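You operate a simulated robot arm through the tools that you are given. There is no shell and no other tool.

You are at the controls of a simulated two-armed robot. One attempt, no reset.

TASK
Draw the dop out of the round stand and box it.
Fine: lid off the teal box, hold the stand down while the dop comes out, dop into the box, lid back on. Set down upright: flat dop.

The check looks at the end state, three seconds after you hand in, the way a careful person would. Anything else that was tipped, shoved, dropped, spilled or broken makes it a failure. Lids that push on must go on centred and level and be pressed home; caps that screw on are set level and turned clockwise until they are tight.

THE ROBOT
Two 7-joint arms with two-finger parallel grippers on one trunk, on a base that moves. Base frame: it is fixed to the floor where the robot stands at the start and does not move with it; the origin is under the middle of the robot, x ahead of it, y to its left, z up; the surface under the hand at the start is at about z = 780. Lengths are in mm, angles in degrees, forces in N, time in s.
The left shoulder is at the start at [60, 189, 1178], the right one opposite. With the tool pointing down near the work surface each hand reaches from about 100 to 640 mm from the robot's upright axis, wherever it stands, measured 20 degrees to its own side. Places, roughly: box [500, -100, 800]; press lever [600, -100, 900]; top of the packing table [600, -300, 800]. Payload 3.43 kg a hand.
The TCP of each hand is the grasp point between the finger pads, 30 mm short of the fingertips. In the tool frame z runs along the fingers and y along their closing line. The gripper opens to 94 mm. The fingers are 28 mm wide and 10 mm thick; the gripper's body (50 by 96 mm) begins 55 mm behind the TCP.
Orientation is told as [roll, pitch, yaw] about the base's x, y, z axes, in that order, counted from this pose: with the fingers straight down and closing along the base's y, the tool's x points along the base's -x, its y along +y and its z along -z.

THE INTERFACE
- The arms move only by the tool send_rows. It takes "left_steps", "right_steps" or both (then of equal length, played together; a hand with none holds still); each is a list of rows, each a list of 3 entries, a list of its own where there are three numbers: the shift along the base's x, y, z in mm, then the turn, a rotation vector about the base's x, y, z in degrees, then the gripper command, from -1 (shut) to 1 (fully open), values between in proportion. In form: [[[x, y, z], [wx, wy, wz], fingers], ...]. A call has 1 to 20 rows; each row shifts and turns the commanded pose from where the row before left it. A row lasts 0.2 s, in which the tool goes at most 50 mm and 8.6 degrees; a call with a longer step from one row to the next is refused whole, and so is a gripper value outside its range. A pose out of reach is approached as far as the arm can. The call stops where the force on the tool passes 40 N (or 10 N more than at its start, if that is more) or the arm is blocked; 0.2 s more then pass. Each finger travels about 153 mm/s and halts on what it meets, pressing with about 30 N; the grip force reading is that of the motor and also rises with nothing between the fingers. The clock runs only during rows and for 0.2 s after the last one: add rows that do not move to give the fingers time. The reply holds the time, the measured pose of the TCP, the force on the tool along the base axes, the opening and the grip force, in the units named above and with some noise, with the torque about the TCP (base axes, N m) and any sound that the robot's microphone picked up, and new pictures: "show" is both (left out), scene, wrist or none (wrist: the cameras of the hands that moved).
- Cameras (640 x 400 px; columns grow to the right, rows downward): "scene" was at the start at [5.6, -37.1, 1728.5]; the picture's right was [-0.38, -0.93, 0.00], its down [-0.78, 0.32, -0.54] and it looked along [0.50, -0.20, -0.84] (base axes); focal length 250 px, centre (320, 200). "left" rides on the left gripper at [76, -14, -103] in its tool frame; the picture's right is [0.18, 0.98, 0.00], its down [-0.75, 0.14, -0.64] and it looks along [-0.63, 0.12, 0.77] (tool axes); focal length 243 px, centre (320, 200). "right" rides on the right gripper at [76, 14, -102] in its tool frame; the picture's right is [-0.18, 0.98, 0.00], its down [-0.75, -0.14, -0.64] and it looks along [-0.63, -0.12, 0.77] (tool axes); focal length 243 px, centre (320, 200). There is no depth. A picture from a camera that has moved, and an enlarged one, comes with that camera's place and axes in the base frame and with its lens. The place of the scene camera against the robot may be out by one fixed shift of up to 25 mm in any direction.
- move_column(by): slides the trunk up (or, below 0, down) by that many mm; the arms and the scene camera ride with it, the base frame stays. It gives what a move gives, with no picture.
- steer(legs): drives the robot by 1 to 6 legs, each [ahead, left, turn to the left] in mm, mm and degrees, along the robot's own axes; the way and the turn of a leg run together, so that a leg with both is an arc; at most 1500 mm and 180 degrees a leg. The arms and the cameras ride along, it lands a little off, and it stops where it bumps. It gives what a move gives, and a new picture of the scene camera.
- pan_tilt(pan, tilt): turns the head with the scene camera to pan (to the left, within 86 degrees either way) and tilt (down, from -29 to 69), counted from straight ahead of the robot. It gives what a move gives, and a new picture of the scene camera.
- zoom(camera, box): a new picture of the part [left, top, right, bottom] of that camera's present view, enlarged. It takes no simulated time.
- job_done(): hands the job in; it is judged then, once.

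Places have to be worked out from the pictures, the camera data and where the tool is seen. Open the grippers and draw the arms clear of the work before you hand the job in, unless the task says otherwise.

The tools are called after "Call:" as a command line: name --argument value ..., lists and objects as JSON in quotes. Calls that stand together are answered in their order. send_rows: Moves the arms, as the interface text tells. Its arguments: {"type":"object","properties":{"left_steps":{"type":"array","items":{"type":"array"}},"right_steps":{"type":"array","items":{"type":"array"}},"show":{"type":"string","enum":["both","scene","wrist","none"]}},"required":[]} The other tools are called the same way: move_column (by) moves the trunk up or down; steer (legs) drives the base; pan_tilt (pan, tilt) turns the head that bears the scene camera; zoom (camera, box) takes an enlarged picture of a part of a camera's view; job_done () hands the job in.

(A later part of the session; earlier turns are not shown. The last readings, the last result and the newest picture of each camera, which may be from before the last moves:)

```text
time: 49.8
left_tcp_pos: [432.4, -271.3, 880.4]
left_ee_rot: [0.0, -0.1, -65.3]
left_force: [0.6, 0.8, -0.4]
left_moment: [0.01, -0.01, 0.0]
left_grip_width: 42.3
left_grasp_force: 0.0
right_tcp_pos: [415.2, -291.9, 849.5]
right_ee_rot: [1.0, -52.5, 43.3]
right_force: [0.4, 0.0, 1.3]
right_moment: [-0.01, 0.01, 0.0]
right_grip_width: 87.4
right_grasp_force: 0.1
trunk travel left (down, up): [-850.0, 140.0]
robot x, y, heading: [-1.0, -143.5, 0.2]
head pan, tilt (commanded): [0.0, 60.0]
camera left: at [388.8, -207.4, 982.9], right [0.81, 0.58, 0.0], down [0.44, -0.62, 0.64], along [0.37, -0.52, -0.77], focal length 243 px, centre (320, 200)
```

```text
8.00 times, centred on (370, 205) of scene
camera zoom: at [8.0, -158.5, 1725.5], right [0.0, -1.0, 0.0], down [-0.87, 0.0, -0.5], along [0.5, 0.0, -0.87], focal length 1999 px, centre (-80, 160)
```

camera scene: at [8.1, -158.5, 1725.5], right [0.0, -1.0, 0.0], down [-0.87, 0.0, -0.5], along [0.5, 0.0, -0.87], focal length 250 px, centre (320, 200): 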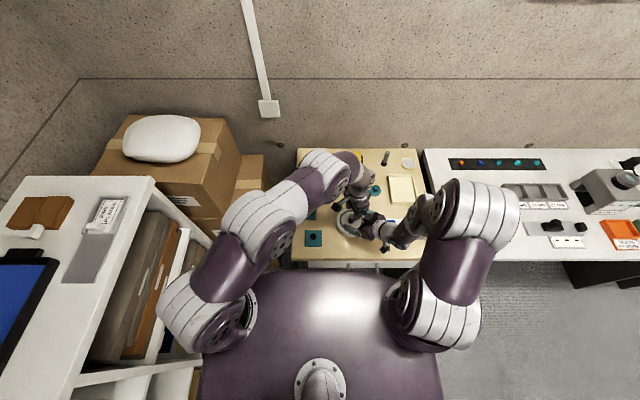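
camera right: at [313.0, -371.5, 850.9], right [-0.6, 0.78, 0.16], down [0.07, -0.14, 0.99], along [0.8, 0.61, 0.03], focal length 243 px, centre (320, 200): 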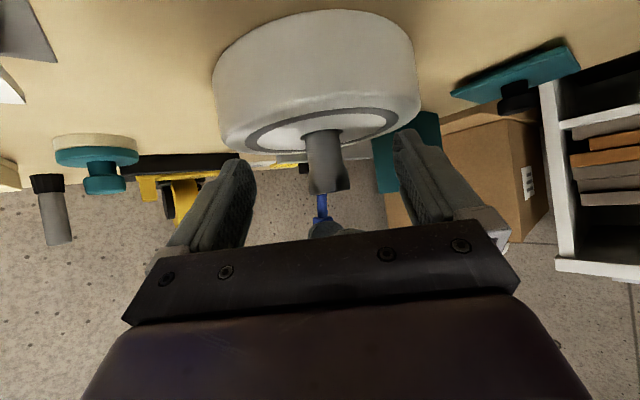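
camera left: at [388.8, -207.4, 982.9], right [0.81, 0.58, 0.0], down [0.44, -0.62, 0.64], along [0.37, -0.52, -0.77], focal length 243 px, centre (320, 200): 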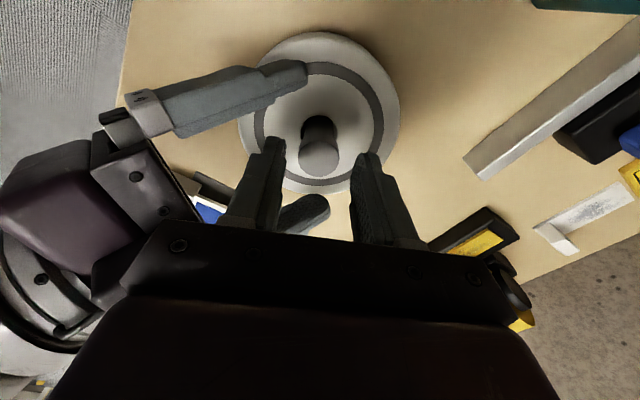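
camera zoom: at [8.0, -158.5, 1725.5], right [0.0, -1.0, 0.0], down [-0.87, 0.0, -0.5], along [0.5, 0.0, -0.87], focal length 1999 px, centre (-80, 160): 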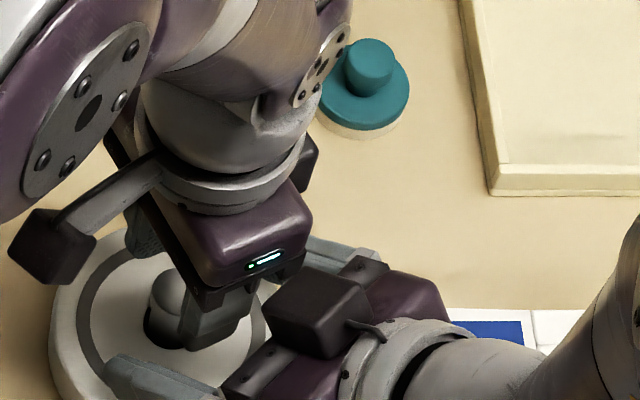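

The dop is centred between the left fingers and the bodies are apart. Now I level and press the right hand onto the stand in small steps.

Call:
send_rows --right_steps '[[[0, 0, -2], [-0.4, -0.4, -0.7], 0.86], [[0, 0, -2], [0, 0, 0], 0.86]]' --show "none"

Call:
send_rows --right_steps '[[[0, 0, -1.5], [0, 0, 0], 0.86]]' --show "none"

Call:
send_rows --right_steps '[[[0, 0, -1.5], [0, 0, 0], 0.86]]' --show "none"

```text
time: 50.4
left_tcp_pos: [430.6, -271.1, 881.5]
left_ee_rot: [0.1, -0.2, -65.2]
left_force: [0.3, -0.2, 0.2]
left_moment: [0.03, -0.01, 0.0]
left_grip_width: 42.5
left_grasp_force: 0.1
right_tcp_pos: [421.1, -293.3, 844.5]
right_ee_rot: [-0.4, -52.6, 43.6]
right_force: [0.5, 1.1, 12.3]
right_moment: [0.59, 0.25, 0.05]
right_grip_width: 87.9
right_grasp_force: 0.1
right hand out of reach, approached as far as the arm can: row 1
trunk travel left (down, up): [-850.0, 140.0]
robot x, y, heading: [-0.8, -148.0, 0.0]
head pan, tilt (commanded): [0.0, 60.0]
```

```text
time: 50.8
left_tcp_pos: [430.8, -270.2, 882.9]
left_ee_rot: [0.1, -0.2, -65.2]
left_force: [1.0, 0.0, 0.0]
left_moment: [0.02, -0.02, 0.01]
left_grip_width: 42.0
left_grasp_force: 0.0
right_tcp_pos: [420.8, -293.5, 844.8]
right_ee_rot: [-0.5, -52.9, 43.7]
right_force: [2.2, 2.9, 27.6]
right_moment: [1.28, 0.43, -0.1]
right_grip_width: 87.4
right_grasp_force: 0.3
trunk travel left (down, up): [-850.0, 140.0]
robot x, y, heading: [-0.4, -147.6, -0.2]
head pan, tilt (commanded): [0.0, 60.0]
```

```text
time: 51.2
left_tcp_pos: [431.4, -271.6, 881.8]
left_ee_rot: [0.0, -0.2, -65.1]
left_force: [0.2, -0.1, 0.5]
left_moment: [0.06, 0.03, 0.0]
left_grip_width: 42.1
left_grasp_force: 0.1
right_tcp_pos: [421.1, -294.3, 846.1]
right_ee_rot: [-0.7, -53.4, 43.7]
right_force: [-3.6, 2.6, 22.4]
right_moment: [1.15, 0.57, -0.01]
right_grip_width: 90.1
right_grasp_force: 2.6
trunk travel left (down, up): [-850.0, 140.0]
robot x, y, heading: [0.0, -148.5, 0.1]
head pan, tilt (commanded): [0.0, 60.0]
stopped in row 1 (right hand): the force on the tool passed its limit at 53 N (the readings are from after the stop); the commanded pose is now the measured one
```

The right hand hit its wrist limit in that step and slid about 6 mm sideways, leaving only one finger pressing. I lift it 5 mm, recentre it and level the roll.

Call:
send_rows --right_steps '[[[0, 0, 3], [0, 0, 0], 0.86], [[0, 0, 2], [0, 0, 0], 0.86], [[-2.5, 2.5, 0], [0.2, 0.2, 0.35], 0.86], [[-2.5, 2.5, 0], [0.2, 0.2, 0.35], 0.86], [[0, 0, 0], [0, 0, 0], 0.86]]' --show "both"

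Call:
zoom --camera "left" --box '[200, 20, 440, 220]'

Call:
zoom --camera "scene" --box '[325, 170, 415, 250]'

```text
time: 52.4
left_tcp_pos: [432.1, -271.2, 881.6]
left_ee_rot: [-0.1, -0.1, -65.1]
left_force: [0.8, -0.6, -0.2]
left_moment: [0.02, -0.01, -0.01]
left_grip_width: 42.0
left_grasp_force: 0.1
right_tcp_pos: [417.4, -289.0, 847.3]
right_ee_rot: [0.6, -52.9, 43.6]
right_force: [-0.6, -0.2, 0.8]
right_moment: [-0.03, -0.01, -0.01]
right_grip_width: 87.4
right_grasp_force: 0.0
trunk travel left (down, up): [-850.0, 140.0]
robot x, y, heading: [0.1, -147.5, 0.1]
head pan, tilt (commanded): [0.0, 60.0]
camera scene: at [8.0, -158.5, 1725.5], right [0.0, -1.0, 0.0], down [-0.87, 0.0, -0.5], along [0.5, 0.0, -0.87], focal length 250 px, centre (320, 200)
camera right: at [315.5, -368.7, 848.2], right [-0.6, 0.78, 0.15], down [0.06, -0.15, 0.99], along [0.8, 0.6, 0.04], focal length 243 px, centre (320, 200)
```

scene: 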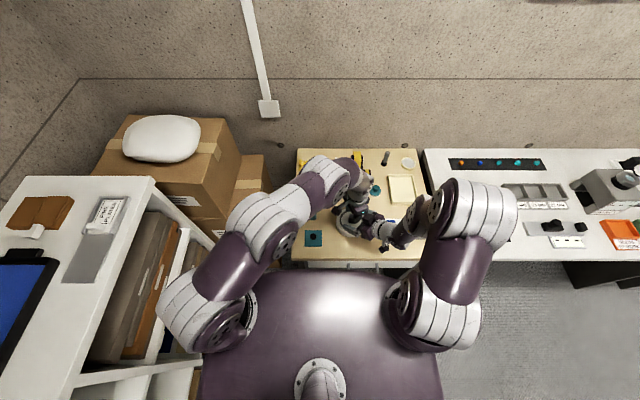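
right: 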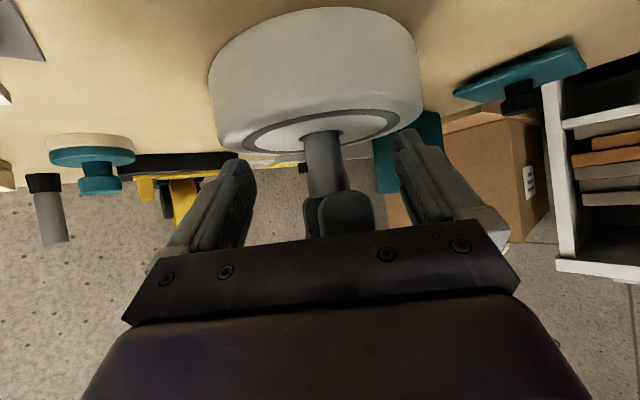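

```text
2.00 times, centred on (320, 120) of left
camera zoom: at [388.8, -207.3, 983.0], right [0.81, 0.58, 0.0], down [0.44, -0.62, 0.64], along [0.37, -0.52, -0.77], focal length 485 px, centre (320, 360)
```

zoom: 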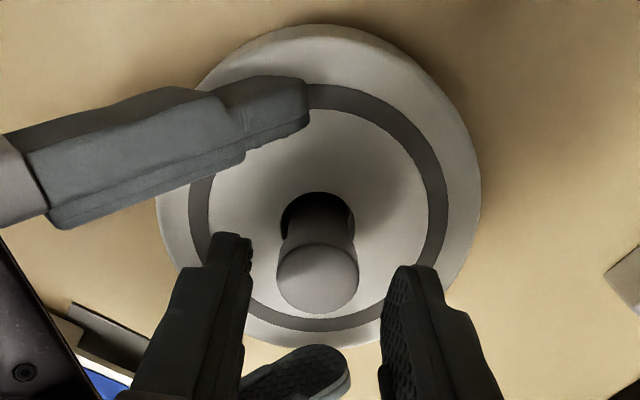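

```text
5.00 times, centred on (370, 210) of scene
camera zoom: at [8.0, -158.5, 1725.5], right [0.0, -1.0, 0.0], down [-0.87, 0.0, -0.5], along [0.5, 0.0, -0.87], focal length 1250 px, centre (70, 150)
```

zoom: 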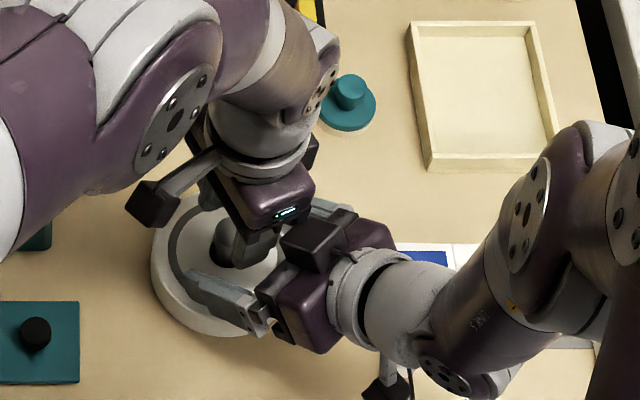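

The stand hasn't shifted and the right hand is well placed again. I press down in single millimetres, reading force and torque.

Call:
send_rows --right_steps '[[[0, 0, -1.5], [0, 0, 0], 0.86]]' --show "none"

Call:
send_rows --right_steps '[[[0, 0, -1.5], [0, 0, 0], 0.86]]' --show "none"

Call:
send_rows --right_steps '[[[0, 0, -1], [0, 0, 0], 0.86]]' --show "none"

```text
time: 52.8
left_tcp_pos: [433.3, -271.0, 880.3]
left_ee_rot: [0.0, -0.1, -65.1]
left_force: [0.7, -0.4, 0.1]
left_moment: [0.0, 0.02, -0.02]
left_grip_width: 42.3
left_grasp_force: 0.2
right_tcp_pos: [417.9, -289.7, 845.5]
right_ee_rot: [0.5, -53.0, 43.5]
right_force: [-0.4, 0.0, 0.7]
right_moment: [0.01, -0.02, -0.04]
right_grip_width: 87.3
right_grasp_force: 0.1
trunk travel left (down, up): [-850.0, 140.0]
robot x, y, heading: [-1.3, -150.8, -0.0]
head pan, tilt (commanded): [0.0, 60.0]
```

```text
time: 53.2
left_tcp_pos: [432.8, -271.3, 880.2]
left_ee_rot: [-0.1, -0.1, -65.2]
left_force: [0.3, -0.5, 0.1]
left_moment: [0.0, 0.0, 0.02]
left_grip_width: 42.2
left_grasp_force: 0.0
right_tcp_pos: [417.8, -289.4, 844.8]
right_ee_rot: [0.5, -53.1, 43.5]
right_force: [-0.2, -0.6, 8.0]
right_moment: [-0.2, -0.3, 0.05]
right_grip_width: 87.7
right_grasp_force: 0.1
trunk travel left (down, up): [-850.0, 140.0]
robot x, y, heading: [2.3, -147.0, 0.1]
head pan, tilt (commanded): [0.0, 60.0]
```

```text
time: 53.6
left_tcp_pos: [431.7, -270.6, 880.6]
left_ee_rot: [-0.1, -0.2, -65.2]
left_force: [-0.5, -0.9, 0.1]
left_moment: [0.02, 0.02, 0.02]
left_grip_width: 42.5
left_grasp_force: 0.1
right_tcp_pos: [416.6, -288.9, 845.1]
right_ee_rot: [0.4, -53.2, 43.7]
right_force: [0.5, 0.2, 15.0]
right_moment: [-0.33, -0.68, -0.01]
right_grip_width: 87.7
right_grasp_force: 0.4
trunk travel left (down, up): [-850.0, 140.0]
robot x, y, heading: [-2.1, -146.3, 0.2]
head pan, tilt (commanded): [0.0, 60.0]
```

Only the far finger is carrying load. I roll the hand half a degree to bring the other finger down, and press a little more.

Call:
send_rows --right_steps '[[[0, 0, -0.5], [-0.2, -0.2, -0.35], 0.86]]' --show "none"

Call:
send_rows --right_steps '[[[0, 0, -0.5], [0, 0, 0], 0.86]]' --show "none"

```text
time: 54.0
left_tcp_pos: [431.1, -271.2, 882.6]
left_ee_rot: [0.1, -0.2, -65.2]
left_force: [-0.2, 0.0, 0.9]
left_moment: [0.0, 0.01, -0.01]
left_grip_width: 42.2
left_grasp_force: 0.1
right_tcp_pos: [416.7, -289.2, 845.6]
right_ee_rot: [0.0, -53.2, 43.6]
right_force: [-2.3, -0.9, 24.7]
right_moment: [-0.05, -0.49, 0.34]
right_grip_width: 87.3
right_grasp_force: 0.0
trunk travel left (down, up): [-850.0, 140.0]
robot x, y, heading: [0.7, -149.7, -0.2]
head pan, tilt (commanded): [0.0, 60.0]
```

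```text
time: 54.4
left_tcp_pos: [430.6, -271.1, 882.0]
left_ee_rot: [0.1, -0.2, -65.2]
left_force: [-0.2, 1.8, 0.2]
left_moment: [0.02, 0.01, 0.01]
left_grip_width: 42.1
left_grasp_force: 0.0
right_tcp_pos: [418.0, -290.4, 845.2]
right_ee_rot: [0.0, -53.2, 43.7]
right_force: [-1.7, -4.1, 32.7]
right_moment: [0.15, -0.4, 0.26]
right_grip_width: 87.1
right_grasp_force: 0.1
trunk travel left (down, up): [-850.0, 140.0]
robot x, y, heading: [2.2, -145.0, 0.2]
head pan, tilt (commanded): [0.0, 60.0]
```

The press is now balanced at about 33 N. I check the left hand's alignment once more before lowering it gently.

Call:
zoom --camera "left" --box '[200, 20, 440, 220]'

Call:
zoom --camera "right" --box '[160, 50, 480, 250]'

Call:
zoom --camera "scene" --box '[345, 180, 395, 230]'

```text
2.00 times, centred on (320, 120) of left
camera zoom: at [386.4, -207.2, 984.4], right [0.81, 0.58, 0.0], down [0.44, -0.62, 0.65], along [0.37, -0.53, -0.76], focal length 485 px, centre (320, 360)
```

zoom: 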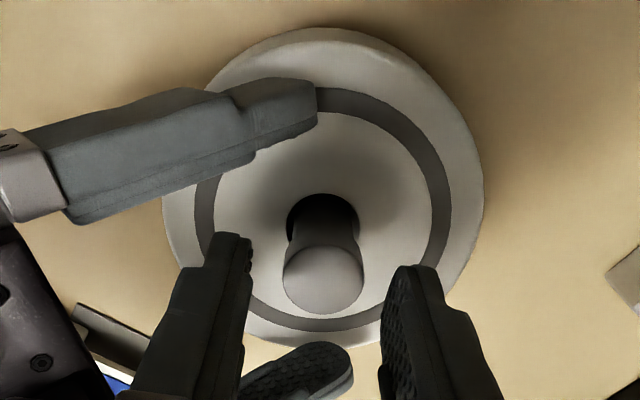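

```text
2.00 times, centred on (320, 150) of right
camera zoom: at [315.0, -367.8, 845.3], right [-0.6, 0.79, 0.15], down [0.05, -0.15, 0.99], along [0.8, 0.6, 0.05], focal length 485 px, centre (320, 300)
```

zoom: 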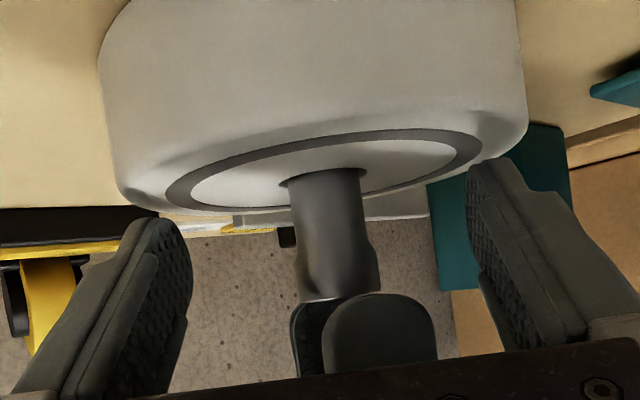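

```text
8.00 times, centred on (370, 205) of scene
camera zoom: at [3.6, -158.1, 1725.8], right [0.0, -1.0, 0.0], down [-0.86, 0.0, -0.5], along [0.5, 0.0, -0.86], focal length 1999 px, centre (-80, 160)
```

zoom: 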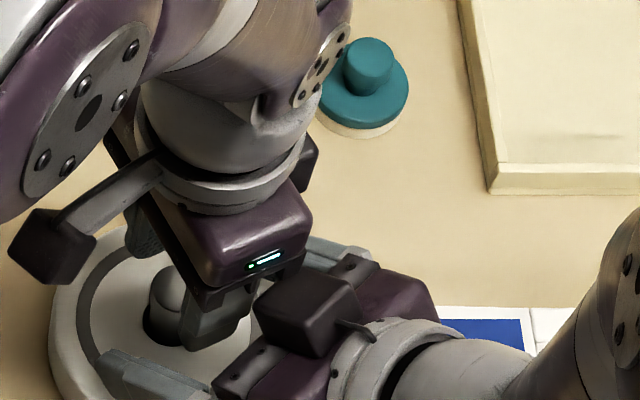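

Pressing made the trunk lean ~2 mm, so I shift the left hand by (+1.8, +1.3) and lower it gently in 1.5 mm rows, watching the forces.

Call:
send_rows --left_steps '[[[0.9, 0.6, 0], [0, 0, 0], -0.1], [[0.9, 0.7, -1], [0, 0, 0], -0.1], [[0, 0, -1.5], [0, 0, 0], -0.1], [[0, 0, -1.5], [0, 0, 0], -0.1], [[0, 0, -1.5], [0, 0, 0], -0.1], [[0, 0, 0], [0, 0, 0], -0.1]]' --show "none"

Call:
send_rows --left_steps '[[[0, 0, -1.5], [0, 0, 0], -0.1], [[0, 0, -1.5], [0, 0, 0], -0.1], [[0, 0, -1.5], [0, 0, 0], -0.1], [[0, 0, 0], [0, 0, 0], -0.1]]' --show "wrist"

Call:
zoom --camera "left" --box '[200, 20, 440, 220]'

Call:
zoom --camera "right" --box '[160, 50, 480, 250]'

```text
time: 55.8
left_tcp_pos: [432.2, -269.3, 874.5]
left_ee_rot: [0.1, -0.1, -65.2]
left_force: [0.5, 0.5, 0.7]
left_moment: [0.01, -0.03, -0.03]
left_grip_width: 42.2
left_grasp_force: 0.0
right_tcp_pos: [417.4, -288.9, 845.0]
right_ee_rot: [0.0, -53.3, 43.7]
right_force: [0.5, -7.3, 41.3]
right_moment: [0.09, -0.6, -0.18]
right_grip_width: 87.2
right_grasp_force: 0.1
trunk travel left (down, up): [-850.0, 140.0]
robot x, y, heading: [1.6, -146.7, -0.0]
head pan, tilt (commanded): [0.0, 60.0]
```

```text
time: 56.8
left_tcp_pos: [431.3, -270.2, 870.8]
left_ee_rot: [0.1, -0.2, -65.2]
left_force: [0.2, -1.3, 0.6]
left_moment: [0.04, -0.01, 0.0]
left_grip_width: 42.2
left_grasp_force: 0.1
right_tcp_pos: [417.9, -289.0, 844.6]
right_ee_rot: [0.2, -53.3, 43.8]
right_force: [3.7, -7.1, 41.0]
right_moment: [0.22, -0.64, 0.08]
right_grip_width: 87.5
right_grasp_force: 0.1
trunk travel left (down, up): [-850.0, 140.0]
robot x, y, heading: [-0.5, -147.4, 0.1]
head pan, tilt (commanded): [0.0, 60.0]
camera left: at [387.6, -205.4, 973.5], right [0.81, 0.58, 0.0], down [0.44, -0.62, 0.64], along [0.37, -0.52, -0.76], focal length 243 px, centre (320, 200)
```

left: 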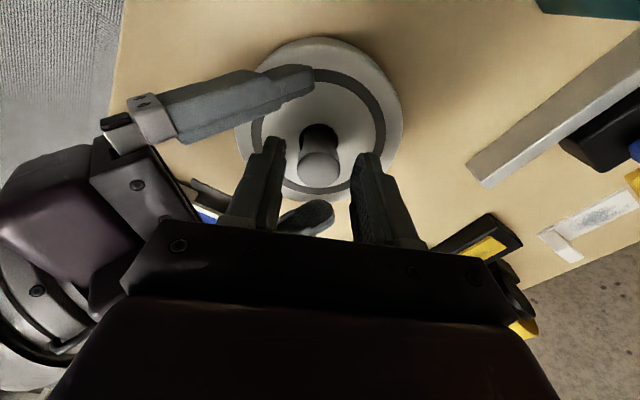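

```text
2.00 times, centred on (320, 120) of left
camera zoom: at [387.6, -205.4, 973.5], right [0.81, 0.58, 0.0], down [0.44, -0.62, 0.64], along [0.37, -0.52, -0.76], focal length 485 px, centre (320, 360)
```

zoom: 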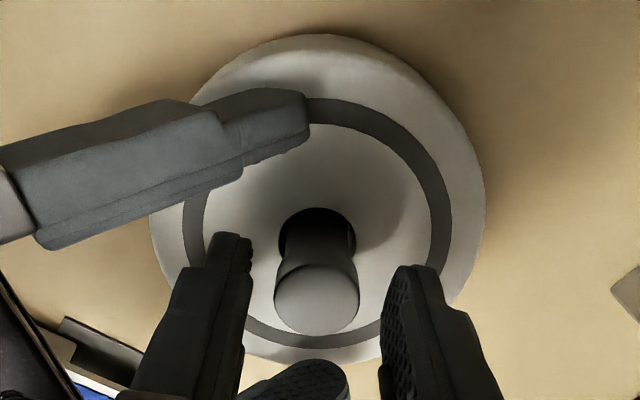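

```text
2.00 times, centred on (320, 150) of right
camera zoom: at [315.0, -367.7, 845.1], right [-0.6, 0.79, 0.15], down [0.05, -0.15, 0.99], along [0.8, 0.6, 0.05], focal length 485 px, centre (320, 300)
```

zoom: 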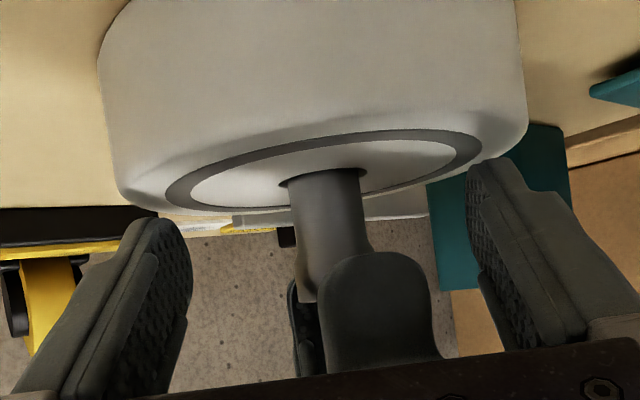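

Centred, no contact with the other hand. I lower 4 mm more, then close the left fingers on the dop head.

Call:
send_rows --left_steps '[[[0, 0, -1.5], [0, 0, 0], -0.1], [[0, 0, -1.5], [0, 0, 0], -0.1], [[0, 0, -1], [0, 0, 0], -0.1], [[0, 0, 0], [0, 0, 0], -0.1]]' --show "none"

Call:
send_rows --left_steps '[[[0, 0, 0], [0, 0, 0], -0.25], [[0, 0, 0], [0, 0, 0], -0.35], [[0, 0, 0], [0, 0, 0], -0.4], [[0, 0, 0], [0, 0, 0], -0.43], [[0, 0, 0], [0, 0, 0], -0.46]]' --show "wrist"

Call:
zoom --camera "left" --box '[200, 20, 440, 220]'

Call:
zoom --camera "right" --box '[160, 50, 480, 250]'

```text
time: 57.8
left_tcp_pos: [431.8, -269.9, 869.4]
left_ee_rot: [0.2, -0.4, -65.1]
left_force: [2.9, 16.3, 32.4]
left_moment: [-2.25, 1.23, -0.43]
left_grip_width: 42.4
left_grasp_force: 0.2
right_tcp_pos: [416.7, -288.7, 844.1]
right_ee_rot: [0.1, -53.1, 43.6]
right_force: [8.4, -22.4, 27.1]
right_moment: [2.13, -2.11, 0.16]
right_grip_width: 87.4
right_grasp_force: 0.1
trunk travel left (down, up): [-850.0, 140.0]
robot x, y, heading: [1.9, -146.5, 0.4]
head pan, tilt (commanded): [0.0, 60.0]
```

```text
time: 58.8
left_tcp_pos: [434.9, -271.3, 868.9]
left_ee_rot: [0.3, -0.6, -65.1]
left_force: [3.7, 9.0, 11.2]
left_moment: [-0.94, 0.56, -0.12]
left_grip_width: 26.7
left_grasp_force: 0.2
right_tcp_pos: [417.3, -289.2, 844.6]
right_ee_rot: [-0.1, -53.4, 43.6]
right_force: [-10.6, -6.5, 20.8]
right_moment: [1.39, -0.57, -0.13]
right_grip_width: 87.2
right_grasp_force: 0.1
trunk travel left (down, up): [-850.0, 140.0]
robot x, y, heading: [0.4, -148.3, 0.0]
head pan, tilt (commanded): [0.0, 60.0]
heard: snap
stopped in row 4 (left hand): the force on the tool passed its limit at 48 N (the readings are from after the stop); the commanded pose is now the measured one
camera left: at [388.6, -206.1, 970.8], right [0.81, 0.58, 0.0], down [0.44, -0.62, 0.65], along [0.38, -0.53, -0.76], focal length 243 px, centre (320, 200)
```

left: 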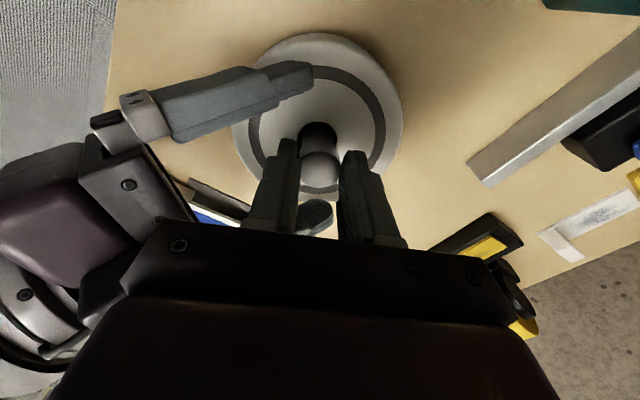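

```text
2.00 times, centred on (320, 120) of left
camera zoom: at [388.6, -206.1, 970.8], right [0.81, 0.58, 0.0], down [0.44, -0.62, 0.65], along [0.38, -0.53, -0.76], focal length 485 px, centre (320, 360)
```

zoom: 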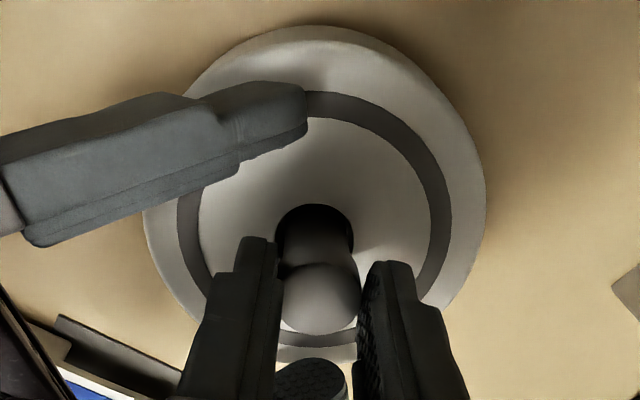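

```text
2.00 times, centred on (320, 150) of right
camera zoom: at [314.9, -367.3, 844.9], right [-0.6, 0.79, 0.15], down [0.05, -0.15, 0.99], along [0.8, 0.6, 0.05], focal length 485 px, centre (320, 300)
```

zoom: 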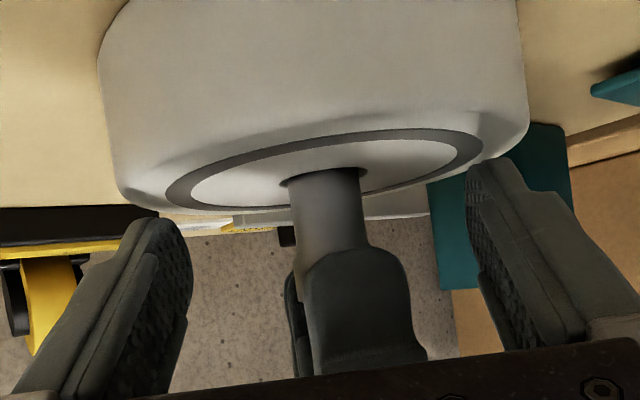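

A snap was heard while the left fingers closed, and the hands were pushing on each other. Before anything else I look closely at the dop, the stand and the contact between the hands.

Call:
zoom --camera "right" --box '[260, 80, 400, 200]'

Call:
zoom --camera "scene" --box '[335, 180, 395, 240]'

Call:
zoom --camera "left" --box '[260, 90, 390, 200]'

Call:
zoom --camera "left" --box '[0, 120, 300, 380]'

```text
3.33 times, centred on (330, 140) of right
camera zoom: at [314.9, -367.3, 844.9], right [-0.6, 0.79, 0.15], down [0.05, -0.15, 0.99], along [0.8, 0.6, 0.05], focal length 809 px, centre (287, 400)
```

zoom: 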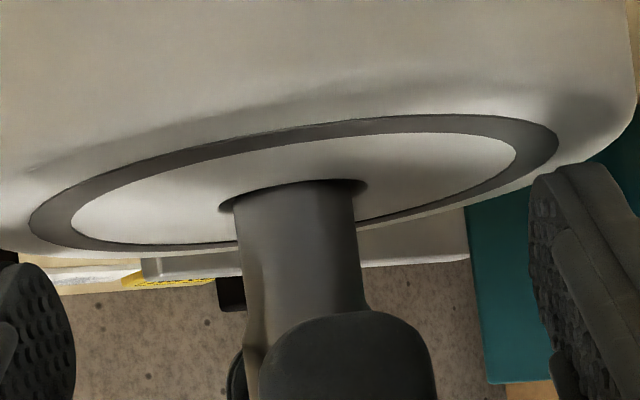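

```text
6.67 times, centred on (365, 210) of scene
camera zoom: at [2.7, -157.1, 1724.7], right [0.0, -1.0, 0.0], down [-0.86, 0.0, -0.5], along [0.5, 0.0, -0.86], focal length 1666 px, centre (20, 133)
```

zoom: 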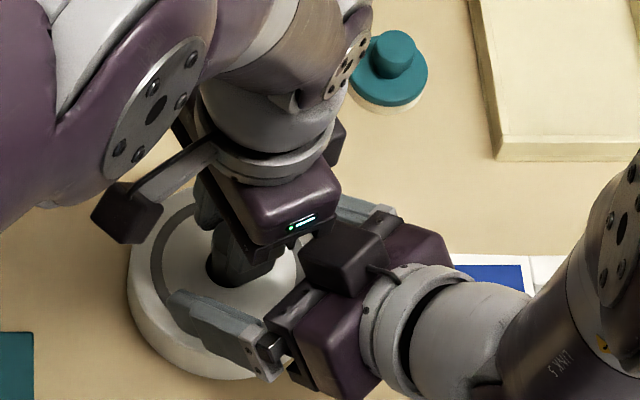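

```text
3.64 times, centred on (325, 145) of left
camera zoom: at [388.6, -206.1, 970.8], right [0.81, 0.58, 0.0], down [0.44, -0.62, 0.65], along [0.38, -0.53, -0.76], focal length 882 px, centre (302, 400)
```

zoom: 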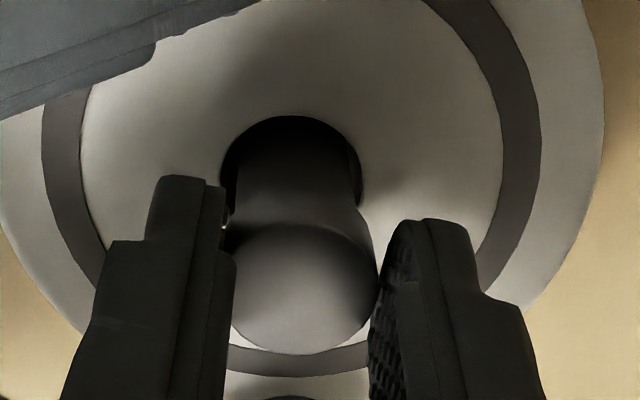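

```text
1.54 times, centred on (150, 250) of left
camera zoom: at [388.6, -206.1, 970.8], right [0.81, 0.58, 0.0], down [0.44, -0.62, 0.65], along [0.38, -0.53, -0.76], focal length 373 px, centre (582, 123)
```

zoom: 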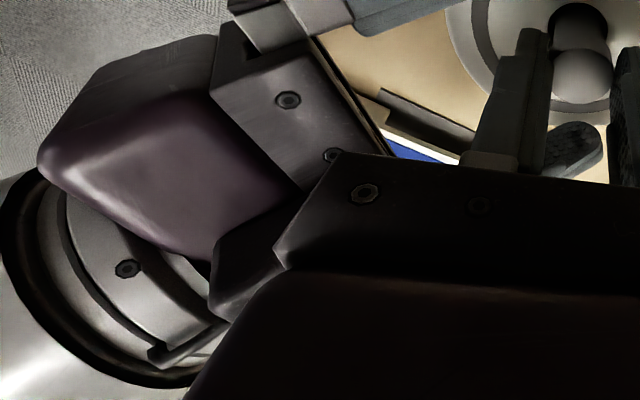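

The dop and stand look whole, the dop leaning only slightly in its loose hole. I raise the left hand 1 mm to unload the hand-to-hand contact and close the grip on the head.

Call:
send_rows --left_steps '[[[0, 0, 1], [0, 0, 0], -0.43], [[0, 0, 0], [0, 0, 0], -0.45], [[0, 0, 0], [0, 0, 0], -0.47], [[0, 0, 0], [0, 0, 0], -0.5]]' --show "none"

Call:
send_rows --left_steps '[[[0, 0, 0], [0, 0, 0], -0.6], [[0, 0, 0], [0, 0, 0], -1], [[0, 0, 0], [0, 0, 0], -1]]' --show "wrist"

Call:
zoom --camera "left" --box '[260, 90, 390, 200]'

Call:
zoom --camera "right" --box '[260, 80, 400, 200]'

```text
time: 59.8
left_tcp_pos: [433.5, -270.3, 868.2]
left_ee_rot: [0.0, -0.5, -65.1]
left_force: [12.0, 9.1, 7.0]
left_moment: [-0.82, 0.98, 0.21]
left_grip_width: 24.7
left_grasp_force: 11.9
right_tcp_pos: [417.5, -289.3, 845.4]
right_ee_rot: [0.0, -53.3, 43.7]
right_force: [-14.2, -9.6, 29.3]
right_moment: [1.25, -1.53, -0.12]
right_grip_width: 87.5
right_grasp_force: 0.1
trunk travel left (down, up): [-850.0, 140.0]
robot x, y, heading: [-0.5, -146.9, -0.1]
head pan, tilt (commanded): [0.0, 60.0]
```

```text
time: 60.5
left_tcp_pos: [433.1, -271.1, 868.3]
left_ee_rot: [0.1, -0.5, -65.0]
left_force: [9.4, 9.4, 13.5]
left_moment: [-1.07, 1.03, 0.15]
left_grip_width: 24.0
left_grasp_force: 30.3
right_tcp_pos: [417.8, -288.3, 846.0]
right_ee_rot: [0.0, -53.2, 43.6]
right_force: [-7.5, -7.4, 25.0]
right_moment: [1.64, -1.51, 0.11]
right_grip_width: 87.1
right_grasp_force: 0.0
trunk travel left (down, up): [-850.0, 140.0]
robot x, y, heading: [2.0, -148.1, 0.1]
head pan, tilt (commanded): [0.0, 60.0]
camera left: at [388.4, -206.3, 971.5], right [0.81, 0.58, 0.0], down [0.44, -0.62, 0.65], along [0.38, -0.53, -0.76], focal length 243 px, centre (320, 200)
```

left: 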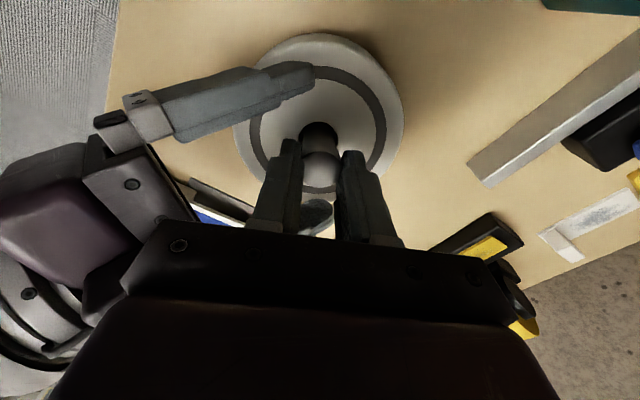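

```text
3.64 times, centred on (325, 145) of left
camera zoom: at [388.4, -206.3, 971.5], right [0.81, 0.58, 0.0], down [0.44, -0.62, 0.65], along [0.38, -0.53, -0.76], focal length 882 px, centre (302, 400)
```

zoom: 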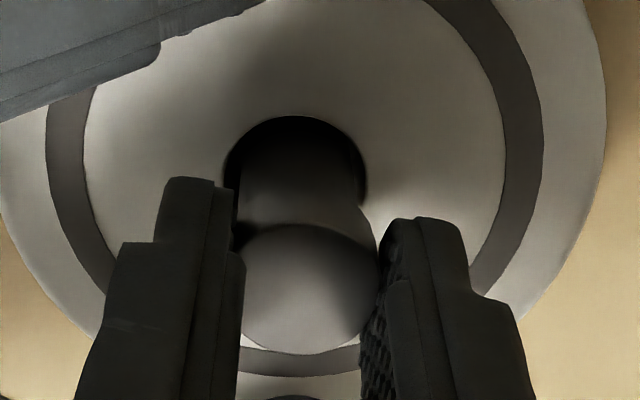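

```text
3.33 times, centred on (330, 140) of right
camera zoom: at [315.1, -367.4, 845.3], right [-0.6, 0.79, 0.15], down [0.05, -0.15, 0.99], along [0.8, 0.6, 0.05], focal length 809 px, centre (287, 400)
```

zoom: 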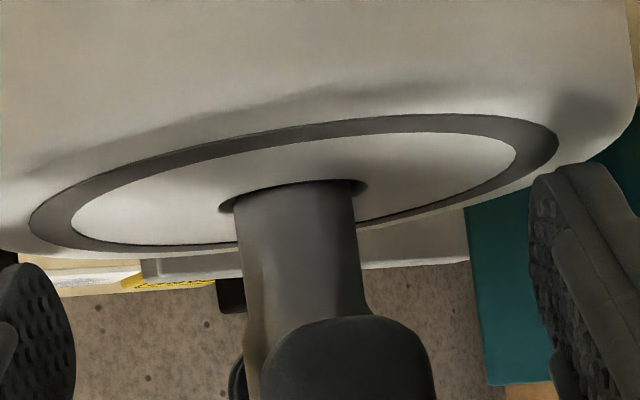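

The dop head is gripped (24.0 mm, 30 N). Now I draw it up in 1 mm steps while the right hand keeps holding the stand down, reading forces at each stage.

Call:
send_rows --left_steps '[[[0, 0, 1], [0, 0, 0], -1]]' --show "none"

Call:
send_rows --left_steps '[[[0, 0, 1], [0, 0, 0], -1]]' --show "none"

Call:
send_rows --left_steps '[[[0, 0, 1], [0, 0, 0], -1]]' --show "wrist"

Call:
zoom --camera "right" --box '[260, 80, 400, 200]'

Call:
zoom --camera "left" --box '[260, 90, 390, 200]'

```text
time: 61.0
left_tcp_pos: [433.2, -271.0, 869.1]
left_ee_rot: [0.2, -0.3, -65.1]
left_force: [10.0, 3.9, 4.5]
left_moment: [-0.45, 0.72, 0.28]
left_grip_width: 24.4
left_grasp_force: 30.1
right_tcp_pos: [417.8, -289.0, 843.6]
right_ee_rot: [-0.1, -53.2, 43.8]
right_force: [-10.1, -6.4, 32.8]
right_moment: [0.85, -1.26, -0.32]
right_grip_width: 87.4
right_grasp_force: 0.2
trunk travel left (down, up): [-850.0, 140.0]
robot x, y, heading: [0.2, -144.1, 0.0]
head pan, tilt (commanded): [0.0, 60.0]
```

```text
time: 61.4
left_tcp_pos: [431.3, -271.5, 870.3]
left_ee_rot: [0.1, -0.3, -65.1]
left_force: [1.3, -0.3, 0.3]
left_moment: [-0.06, 0.1, 0.08]
left_grip_width: 24.0
left_grasp_force: 29.9
right_tcp_pos: [417.9, -289.2, 845.7]
right_ee_rot: [-0.1, -53.2, 43.7]
right_force: [-5.0, 0.1, 32.4]
right_moment: [0.44, -0.37, -0.11]
right_grip_width: 87.4
right_grasp_force: 0.0
trunk travel left (down, up): [-850.0, 140.0]
robot x, y, heading: [1.1, -146.1, 0.1]
head pan, tilt (commanded): [0.0, 60.0]
```

```text
time: 61.8
left_tcp_pos: [431.9, -270.9, 871.2]
left_ee_rot: [0.2, -0.5, -65.2]
left_force: [0.3, -0.3, -0.3]
left_moment: [0.02, 0.0, 0.02]
left_grip_width: 24.0
left_grasp_force: 29.7
right_tcp_pos: [418.3, -289.2, 844.1]
right_ee_rot: [0.0, -53.3, 43.7]
right_force: [-4.8, -0.5, 32.8]
right_moment: [0.39, -0.23, 0.14]
right_grip_width: 87.3
right_grasp_force: 0.1
trunk travel left (down, up): [-850.0, 140.0]
robot x, y, heading: [0.2, -149.9, -0.1]
head pan, tilt (commanded): [0.0, 60.0]
camera left: at [387.8, -206.7, 974.2], right [0.81, 0.58, 0.0], down [0.44, -0.62, 0.65], along [0.38, -0.53, -0.76], focal length 243 px, centre (320, 200)
```

left: 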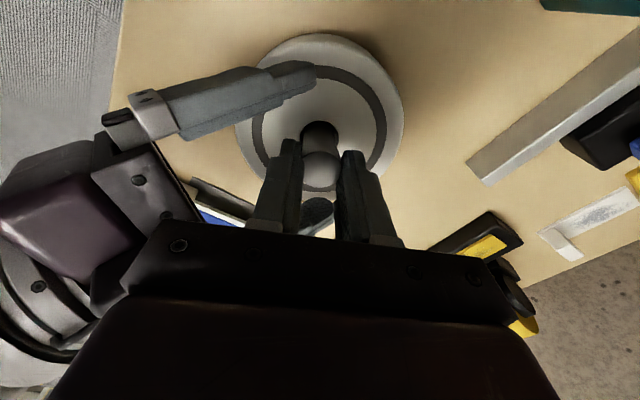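

```text
3.33 times, centred on (330, 140) of right
camera zoom: at [315.2, -367.5, 845.2], right [-0.6, 0.79, 0.15], down [0.05, -0.15, 0.99], along [0.8, 0.6, 0.05], focal length 809 px, centre (287, 400)
```

zoom: 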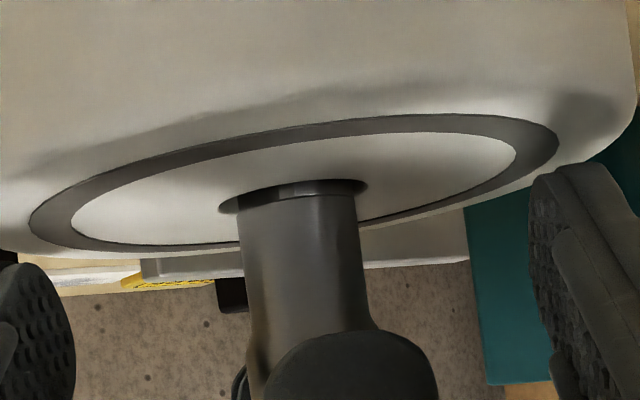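

```text
3.64 times, centred on (325, 145) of left
camera zoom: at [387.8, -206.7, 974.2], right [0.81, 0.58, 0.0], down [0.44, -0.62, 0.65], along [0.38, -0.53, -0.76], focal length 882 px, centre (302, 400)
```

zoom: 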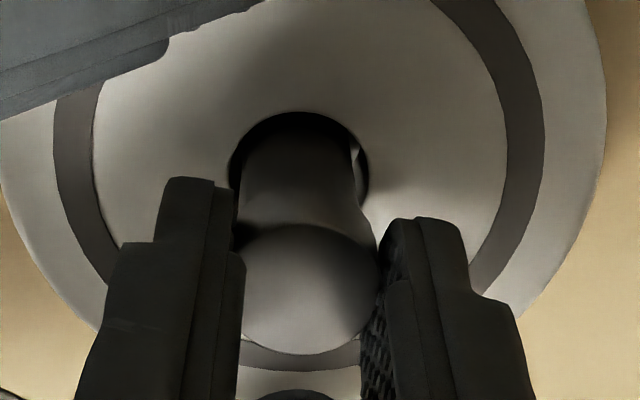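

The dop is rising freely with almost no force (the snap was its seat letting go), and a thinner shank is appearing below. I keep drawing it up slowly.

Call:
send_rows --left_steps '[[[0, 0, 2], [0, 0, 0], -1], [[0, 0, 2], [0, 0, 0], -1], [[0, 0, 2], [0, 0, 0], -1], [[0, 0, 2], [0, 0, 0], -1], [[0, 0, 2], [0, 0, 0], -1], [[0, 0, 0], [0, 0, 0], -1]]' --show "wrist"

Call:
zoom --camera "right" --box '[260, 80, 400, 200]'

Call:
zoom --camera "left" --box '[260, 90, 390, 200]'

```text
time: 63.1
left_tcp_pos: [433.0, -270.6, 881.7]
left_ee_rot: [0.2, -0.4, -65.1]
left_force: [-0.3, 0.7, 0.0]
left_moment: [0.04, -0.02, -0.01]
left_grip_width: 24.0
left_grasp_force: 30.0
right_tcp_pos: [416.4, -289.8, 844.0]
right_ee_rot: [0.2, -53.2, 43.6]
right_force: [-0.5, 1.2, 31.7]
right_moment: [0.4, -0.31, 0.15]
right_grip_width: 87.4
right_grasp_force: 0.1
trunk travel left (down, up): [-850.0, 140.0]
robot x, y, heading: [1.7, -147.7, 0.2]
head pan, tilt (commanded): [0.0, 60.0]
camera left: at [388.5, -206.0, 984.4], right [0.81, 0.58, 0.0], down [0.44, -0.62, 0.65], along [0.38, -0.53, -0.76], focal length 243 px, centre (320, 200)
```

left: 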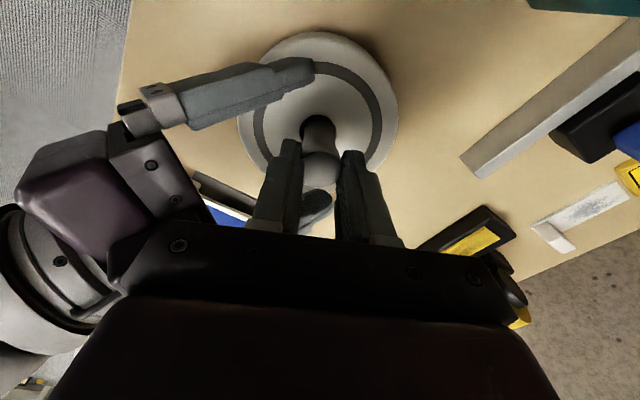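

```text
3.33 times, centred on (330, 140) of right
camera zoom: at [315.2, -367.4, 845.2], right [-0.6, 0.79, 0.15], down [0.05, -0.15, 0.99], along [0.8, 0.6, 0.05], focal length 809 px, centre (287, 400)
```

zoom: 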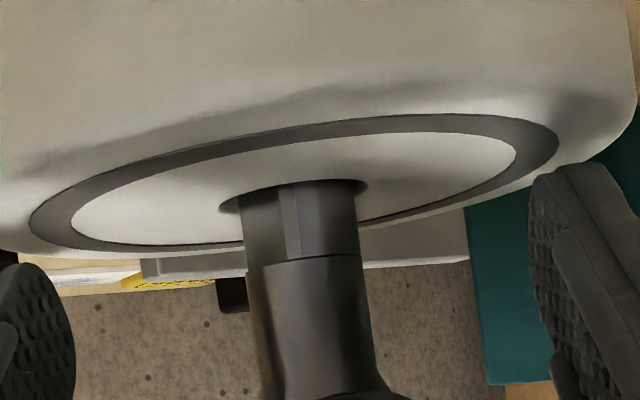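

```text
3.64 times, centred on (325, 145) of left
camera zoom: at [388.5, -206.0, 984.4], right [0.81, 0.58, 0.0], down [0.44, -0.62, 0.65], along [0.38, -0.53, -0.76], focal length 882 px, centre (302, 400)
```

zoom: 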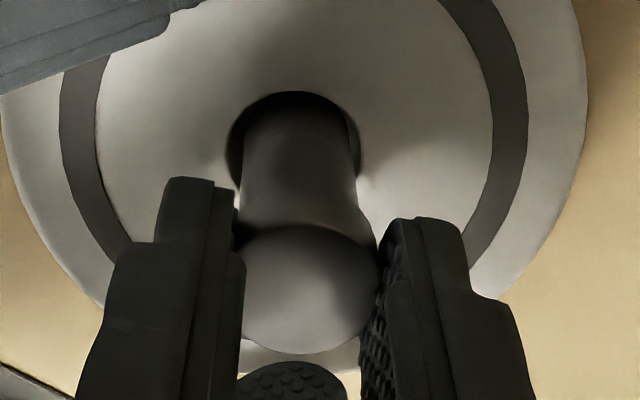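

It comes up straight, showing a keyed shank. I continue another 20 mm.

Call:
send_rows --left_steps '[[[0, 0, 2], [0, 0, 0], -1], [[0, 0, 2.5], [0, 0, 0], -1], [[0, 0, 2.5], [0, 0, 0], -1], [[0, 0, 2.5], [0, 0, 0], -1], [[0, 0, 2.5], [0, 0, 0], -1], [[0, 0, 2.5], [0, 0, 0], -1], [[0, 0, 2.5], [0, 0, 0], -1], [[0, 0, 2], [0, 0, 0], -1], [[0, 0, 0], [0, 0, 0], -1]]' --show "both"

Call:
zoom --camera "right" --box '[240, 60, 420, 220]'

```text
time: 65.2
left_tcp_pos: [433.0, -269.5, 901.5]
left_ee_rot: [0.1, -0.4, -65.1]
left_force: [0.1, -0.1, -0.2]
left_moment: [-0.01, 0.0, -0.02]
left_grip_width: 23.8
left_grasp_force: 30.6
right_tcp_pos: [417.2, -288.2, 845.4]
right_ee_rot: [0.0, -53.4, 43.6]
right_force: [-2.1, -0.9, 33.4]
right_moment: [0.24, -0.46, 0.01]
right_grip_width: 87.3
right_grasp_force: 0.0
trunk travel left (down, up): [-850.0, 140.0]
robot x, y, heading: [-0.1, -147.4, 0.3]
head pan, tilt (commanded): [0.0, 60.0]
camera scene: at [4.0, -157.4, 1725.6], right [0.0, -1.0, 0.0], down [-0.86, 0.0, -0.5], along [0.5, 0.0, -0.86], focal length 250 px, centre (320, 200)
camera left: at [388.5, -205.8, 1004.0], right [0.81, 0.58, 0.0], down [0.44, -0.62, 0.65], along [0.38, -0.53, -0.76], focal length 243 px, centre (320, 200)
```

scene: 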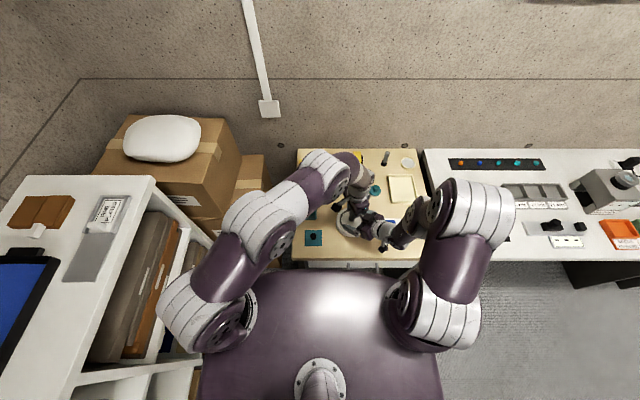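
left: 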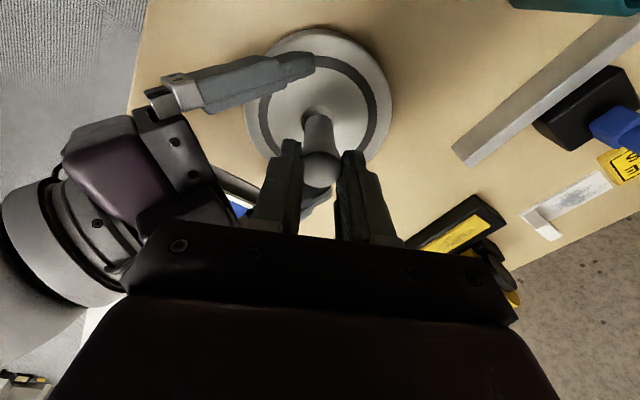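

```text
2.50 times, centred on (330, 140) of right
camera zoom: at [315.2, -367.4, 845.2], right [-0.6, 0.79, 0.15], down [0.05, -0.15, 0.99], along [0.8, 0.6, 0.05], focal length 606 px, centre (295, 350)
```

zoom: 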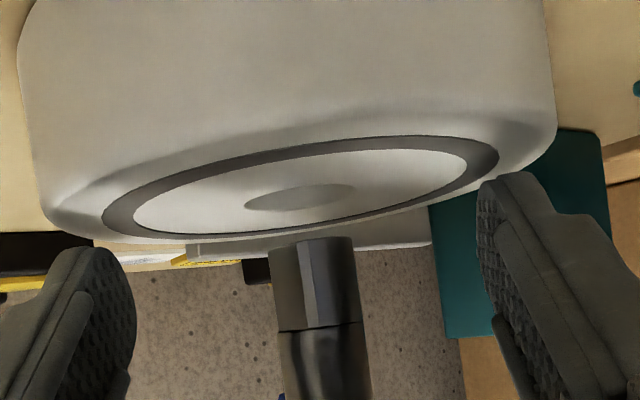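

The dop is fully out (about 58 mm long, hanging straight) and the stand stayed put. I unload the right hand by lifting it 4 mm, then raise the left hand with the dop well clear.

Call:
send_rows --right_steps '[[[0, 0, 1.5], [0, 0, 0], 0.86], [[0, 0, 1.5], [0, 0, 0], 0.86], [[0, 0, 2], [0, 0, 0], 0.86], [[0, 0, 0], [0, 0, 0], 0.86]]' --show "none"

Call:
send_rows --left_steps '[[[0, 0, 5], [0, 0, 0], -1], [[0, 0, 10], [0, 0, 0], -1], [[0, 0, 15], [0, 0, 0], -1], [[0, 0, 15], [0, 0, 0], -1], [[0, 0, 15], [0, 0, 0], -1], [[0, 0, 10], [0, 0, 0], -1], [[0, 0, 5], [0, 0, 0], -1], [[0, 0, 0], [0, 0, 0], -1]]' --show "both"

Call:
zoom --camera "right" --box '[160, 50, 480, 250]'

Call:
zoom --camera "scene" --box '[325, 150, 415, 250]'

```text
time: 66.2
left_tcp_pos: [435.7, -270.3, 899.3]
left_ee_rot: [0.1, -0.3, -65.1]
left_force: [-0.2, 0.0, -0.4]
left_moment: [0.05, -0.02, -0.01]
left_grip_width: 23.9
left_grasp_force: 30.1
right_tcp_pos: [418.8, -289.0, 848.2]
right_ee_rot: [0.6, -53.1, 43.4]
right_force: [0.3, 0.6, 0.2]
right_moment: [-0.03, 0.0, 0.0]
right_grip_width: 87.5
right_grasp_force: 0.0
trunk travel left (down, up): [-850.0, 140.0]
robot x, y, heading: [2.5, -145.4, 0.4]
head pan, tilt (commanded): [0.0, 60.0]
```

```text
time: 68.0
left_tcp_pos: [435.4, -270.5, 975.4]
left_ee_rot: [0.1, -0.3, -65.1]
left_force: [-0.5, -0.4, -0.3]
left_moment: [-0.04, 0.01, 0.0]
left_grip_width: 23.8
left_grasp_force: 29.9
right_tcp_pos: [420.3, -290.0, 848.2]
right_ee_rot: [0.5, -53.2, 43.2]
right_force: [-0.4, 1.1, 0.2]
right_moment: [-0.02, -0.01, -0.01]
right_grip_width: 87.3
right_grasp_force: 0.0
trunk travel left (down, up): [-850.0, 140.0]
robot x, y, heading: [-0.3, -151.2, 0.3]
head pan, tilt (commanded): [0.0, 60.0]
camera scene: at [8.4, -158.5, 1725.5], right [0.0, -1.0, 0.0], down [-0.87, 0.0, -0.5], along [0.5, 0.0, -0.87], focal length 250 px, centre (320, 200)
camera left: at [390.0, -206.4, 1078.2], right [0.81, 0.58, 0.0], down [0.44, -0.62, 0.65], along [0.38, -0.53, -0.76], focal length 243 px, centre (320, 200)
```

scene: 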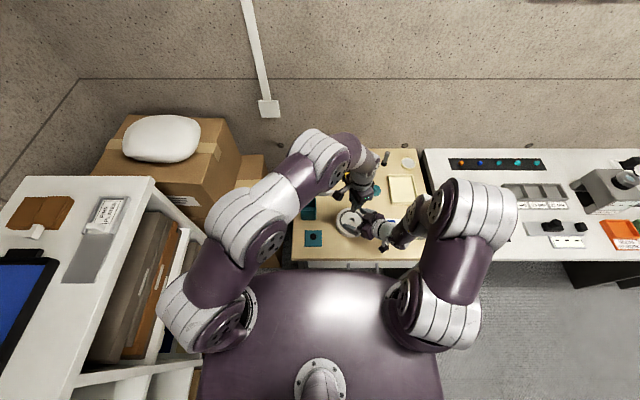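
left: 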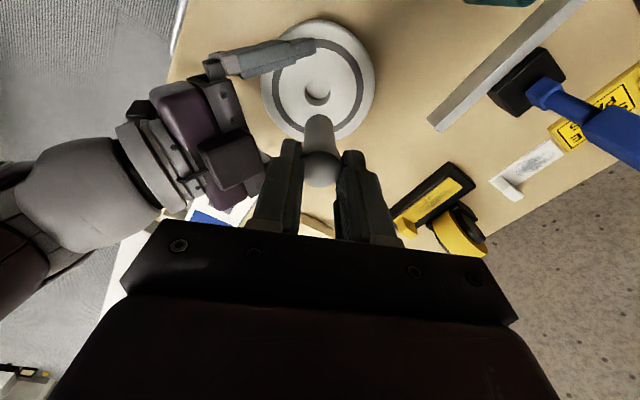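

```text
2.00 times, centred on (320, 150) of right
camera zoom: at [317.0, -368.7, 848.9], right [-0.6, 0.79, 0.15], down [0.06, -0.15, 0.99], along [0.8, 0.6, 0.04], focal length 485 px, centre (320, 300)
```

zoom: 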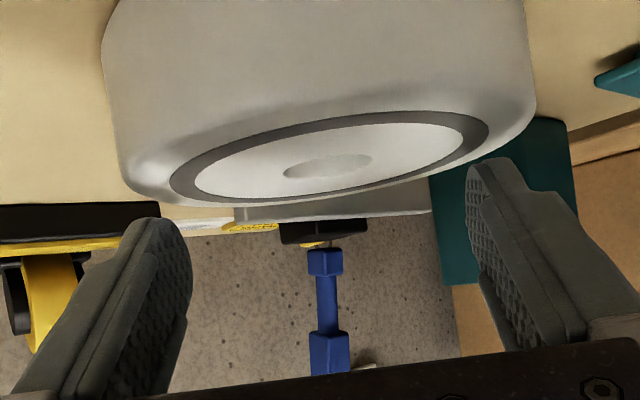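

```text
4.00 times, centred on (370, 200) of scene
camera zoom: at [8.4, -158.5, 1725.5], right [0.0, -1.0, 0.0], down [-0.87, 0.0, -0.5], along [0.5, 0.0, -0.87], focal length 1000 px, centre (120, 200)
```

zoom: 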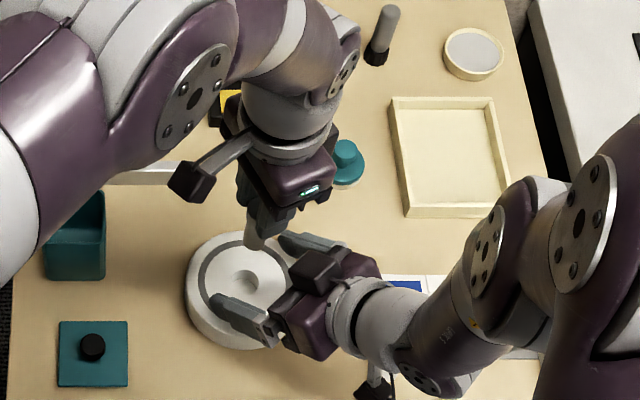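

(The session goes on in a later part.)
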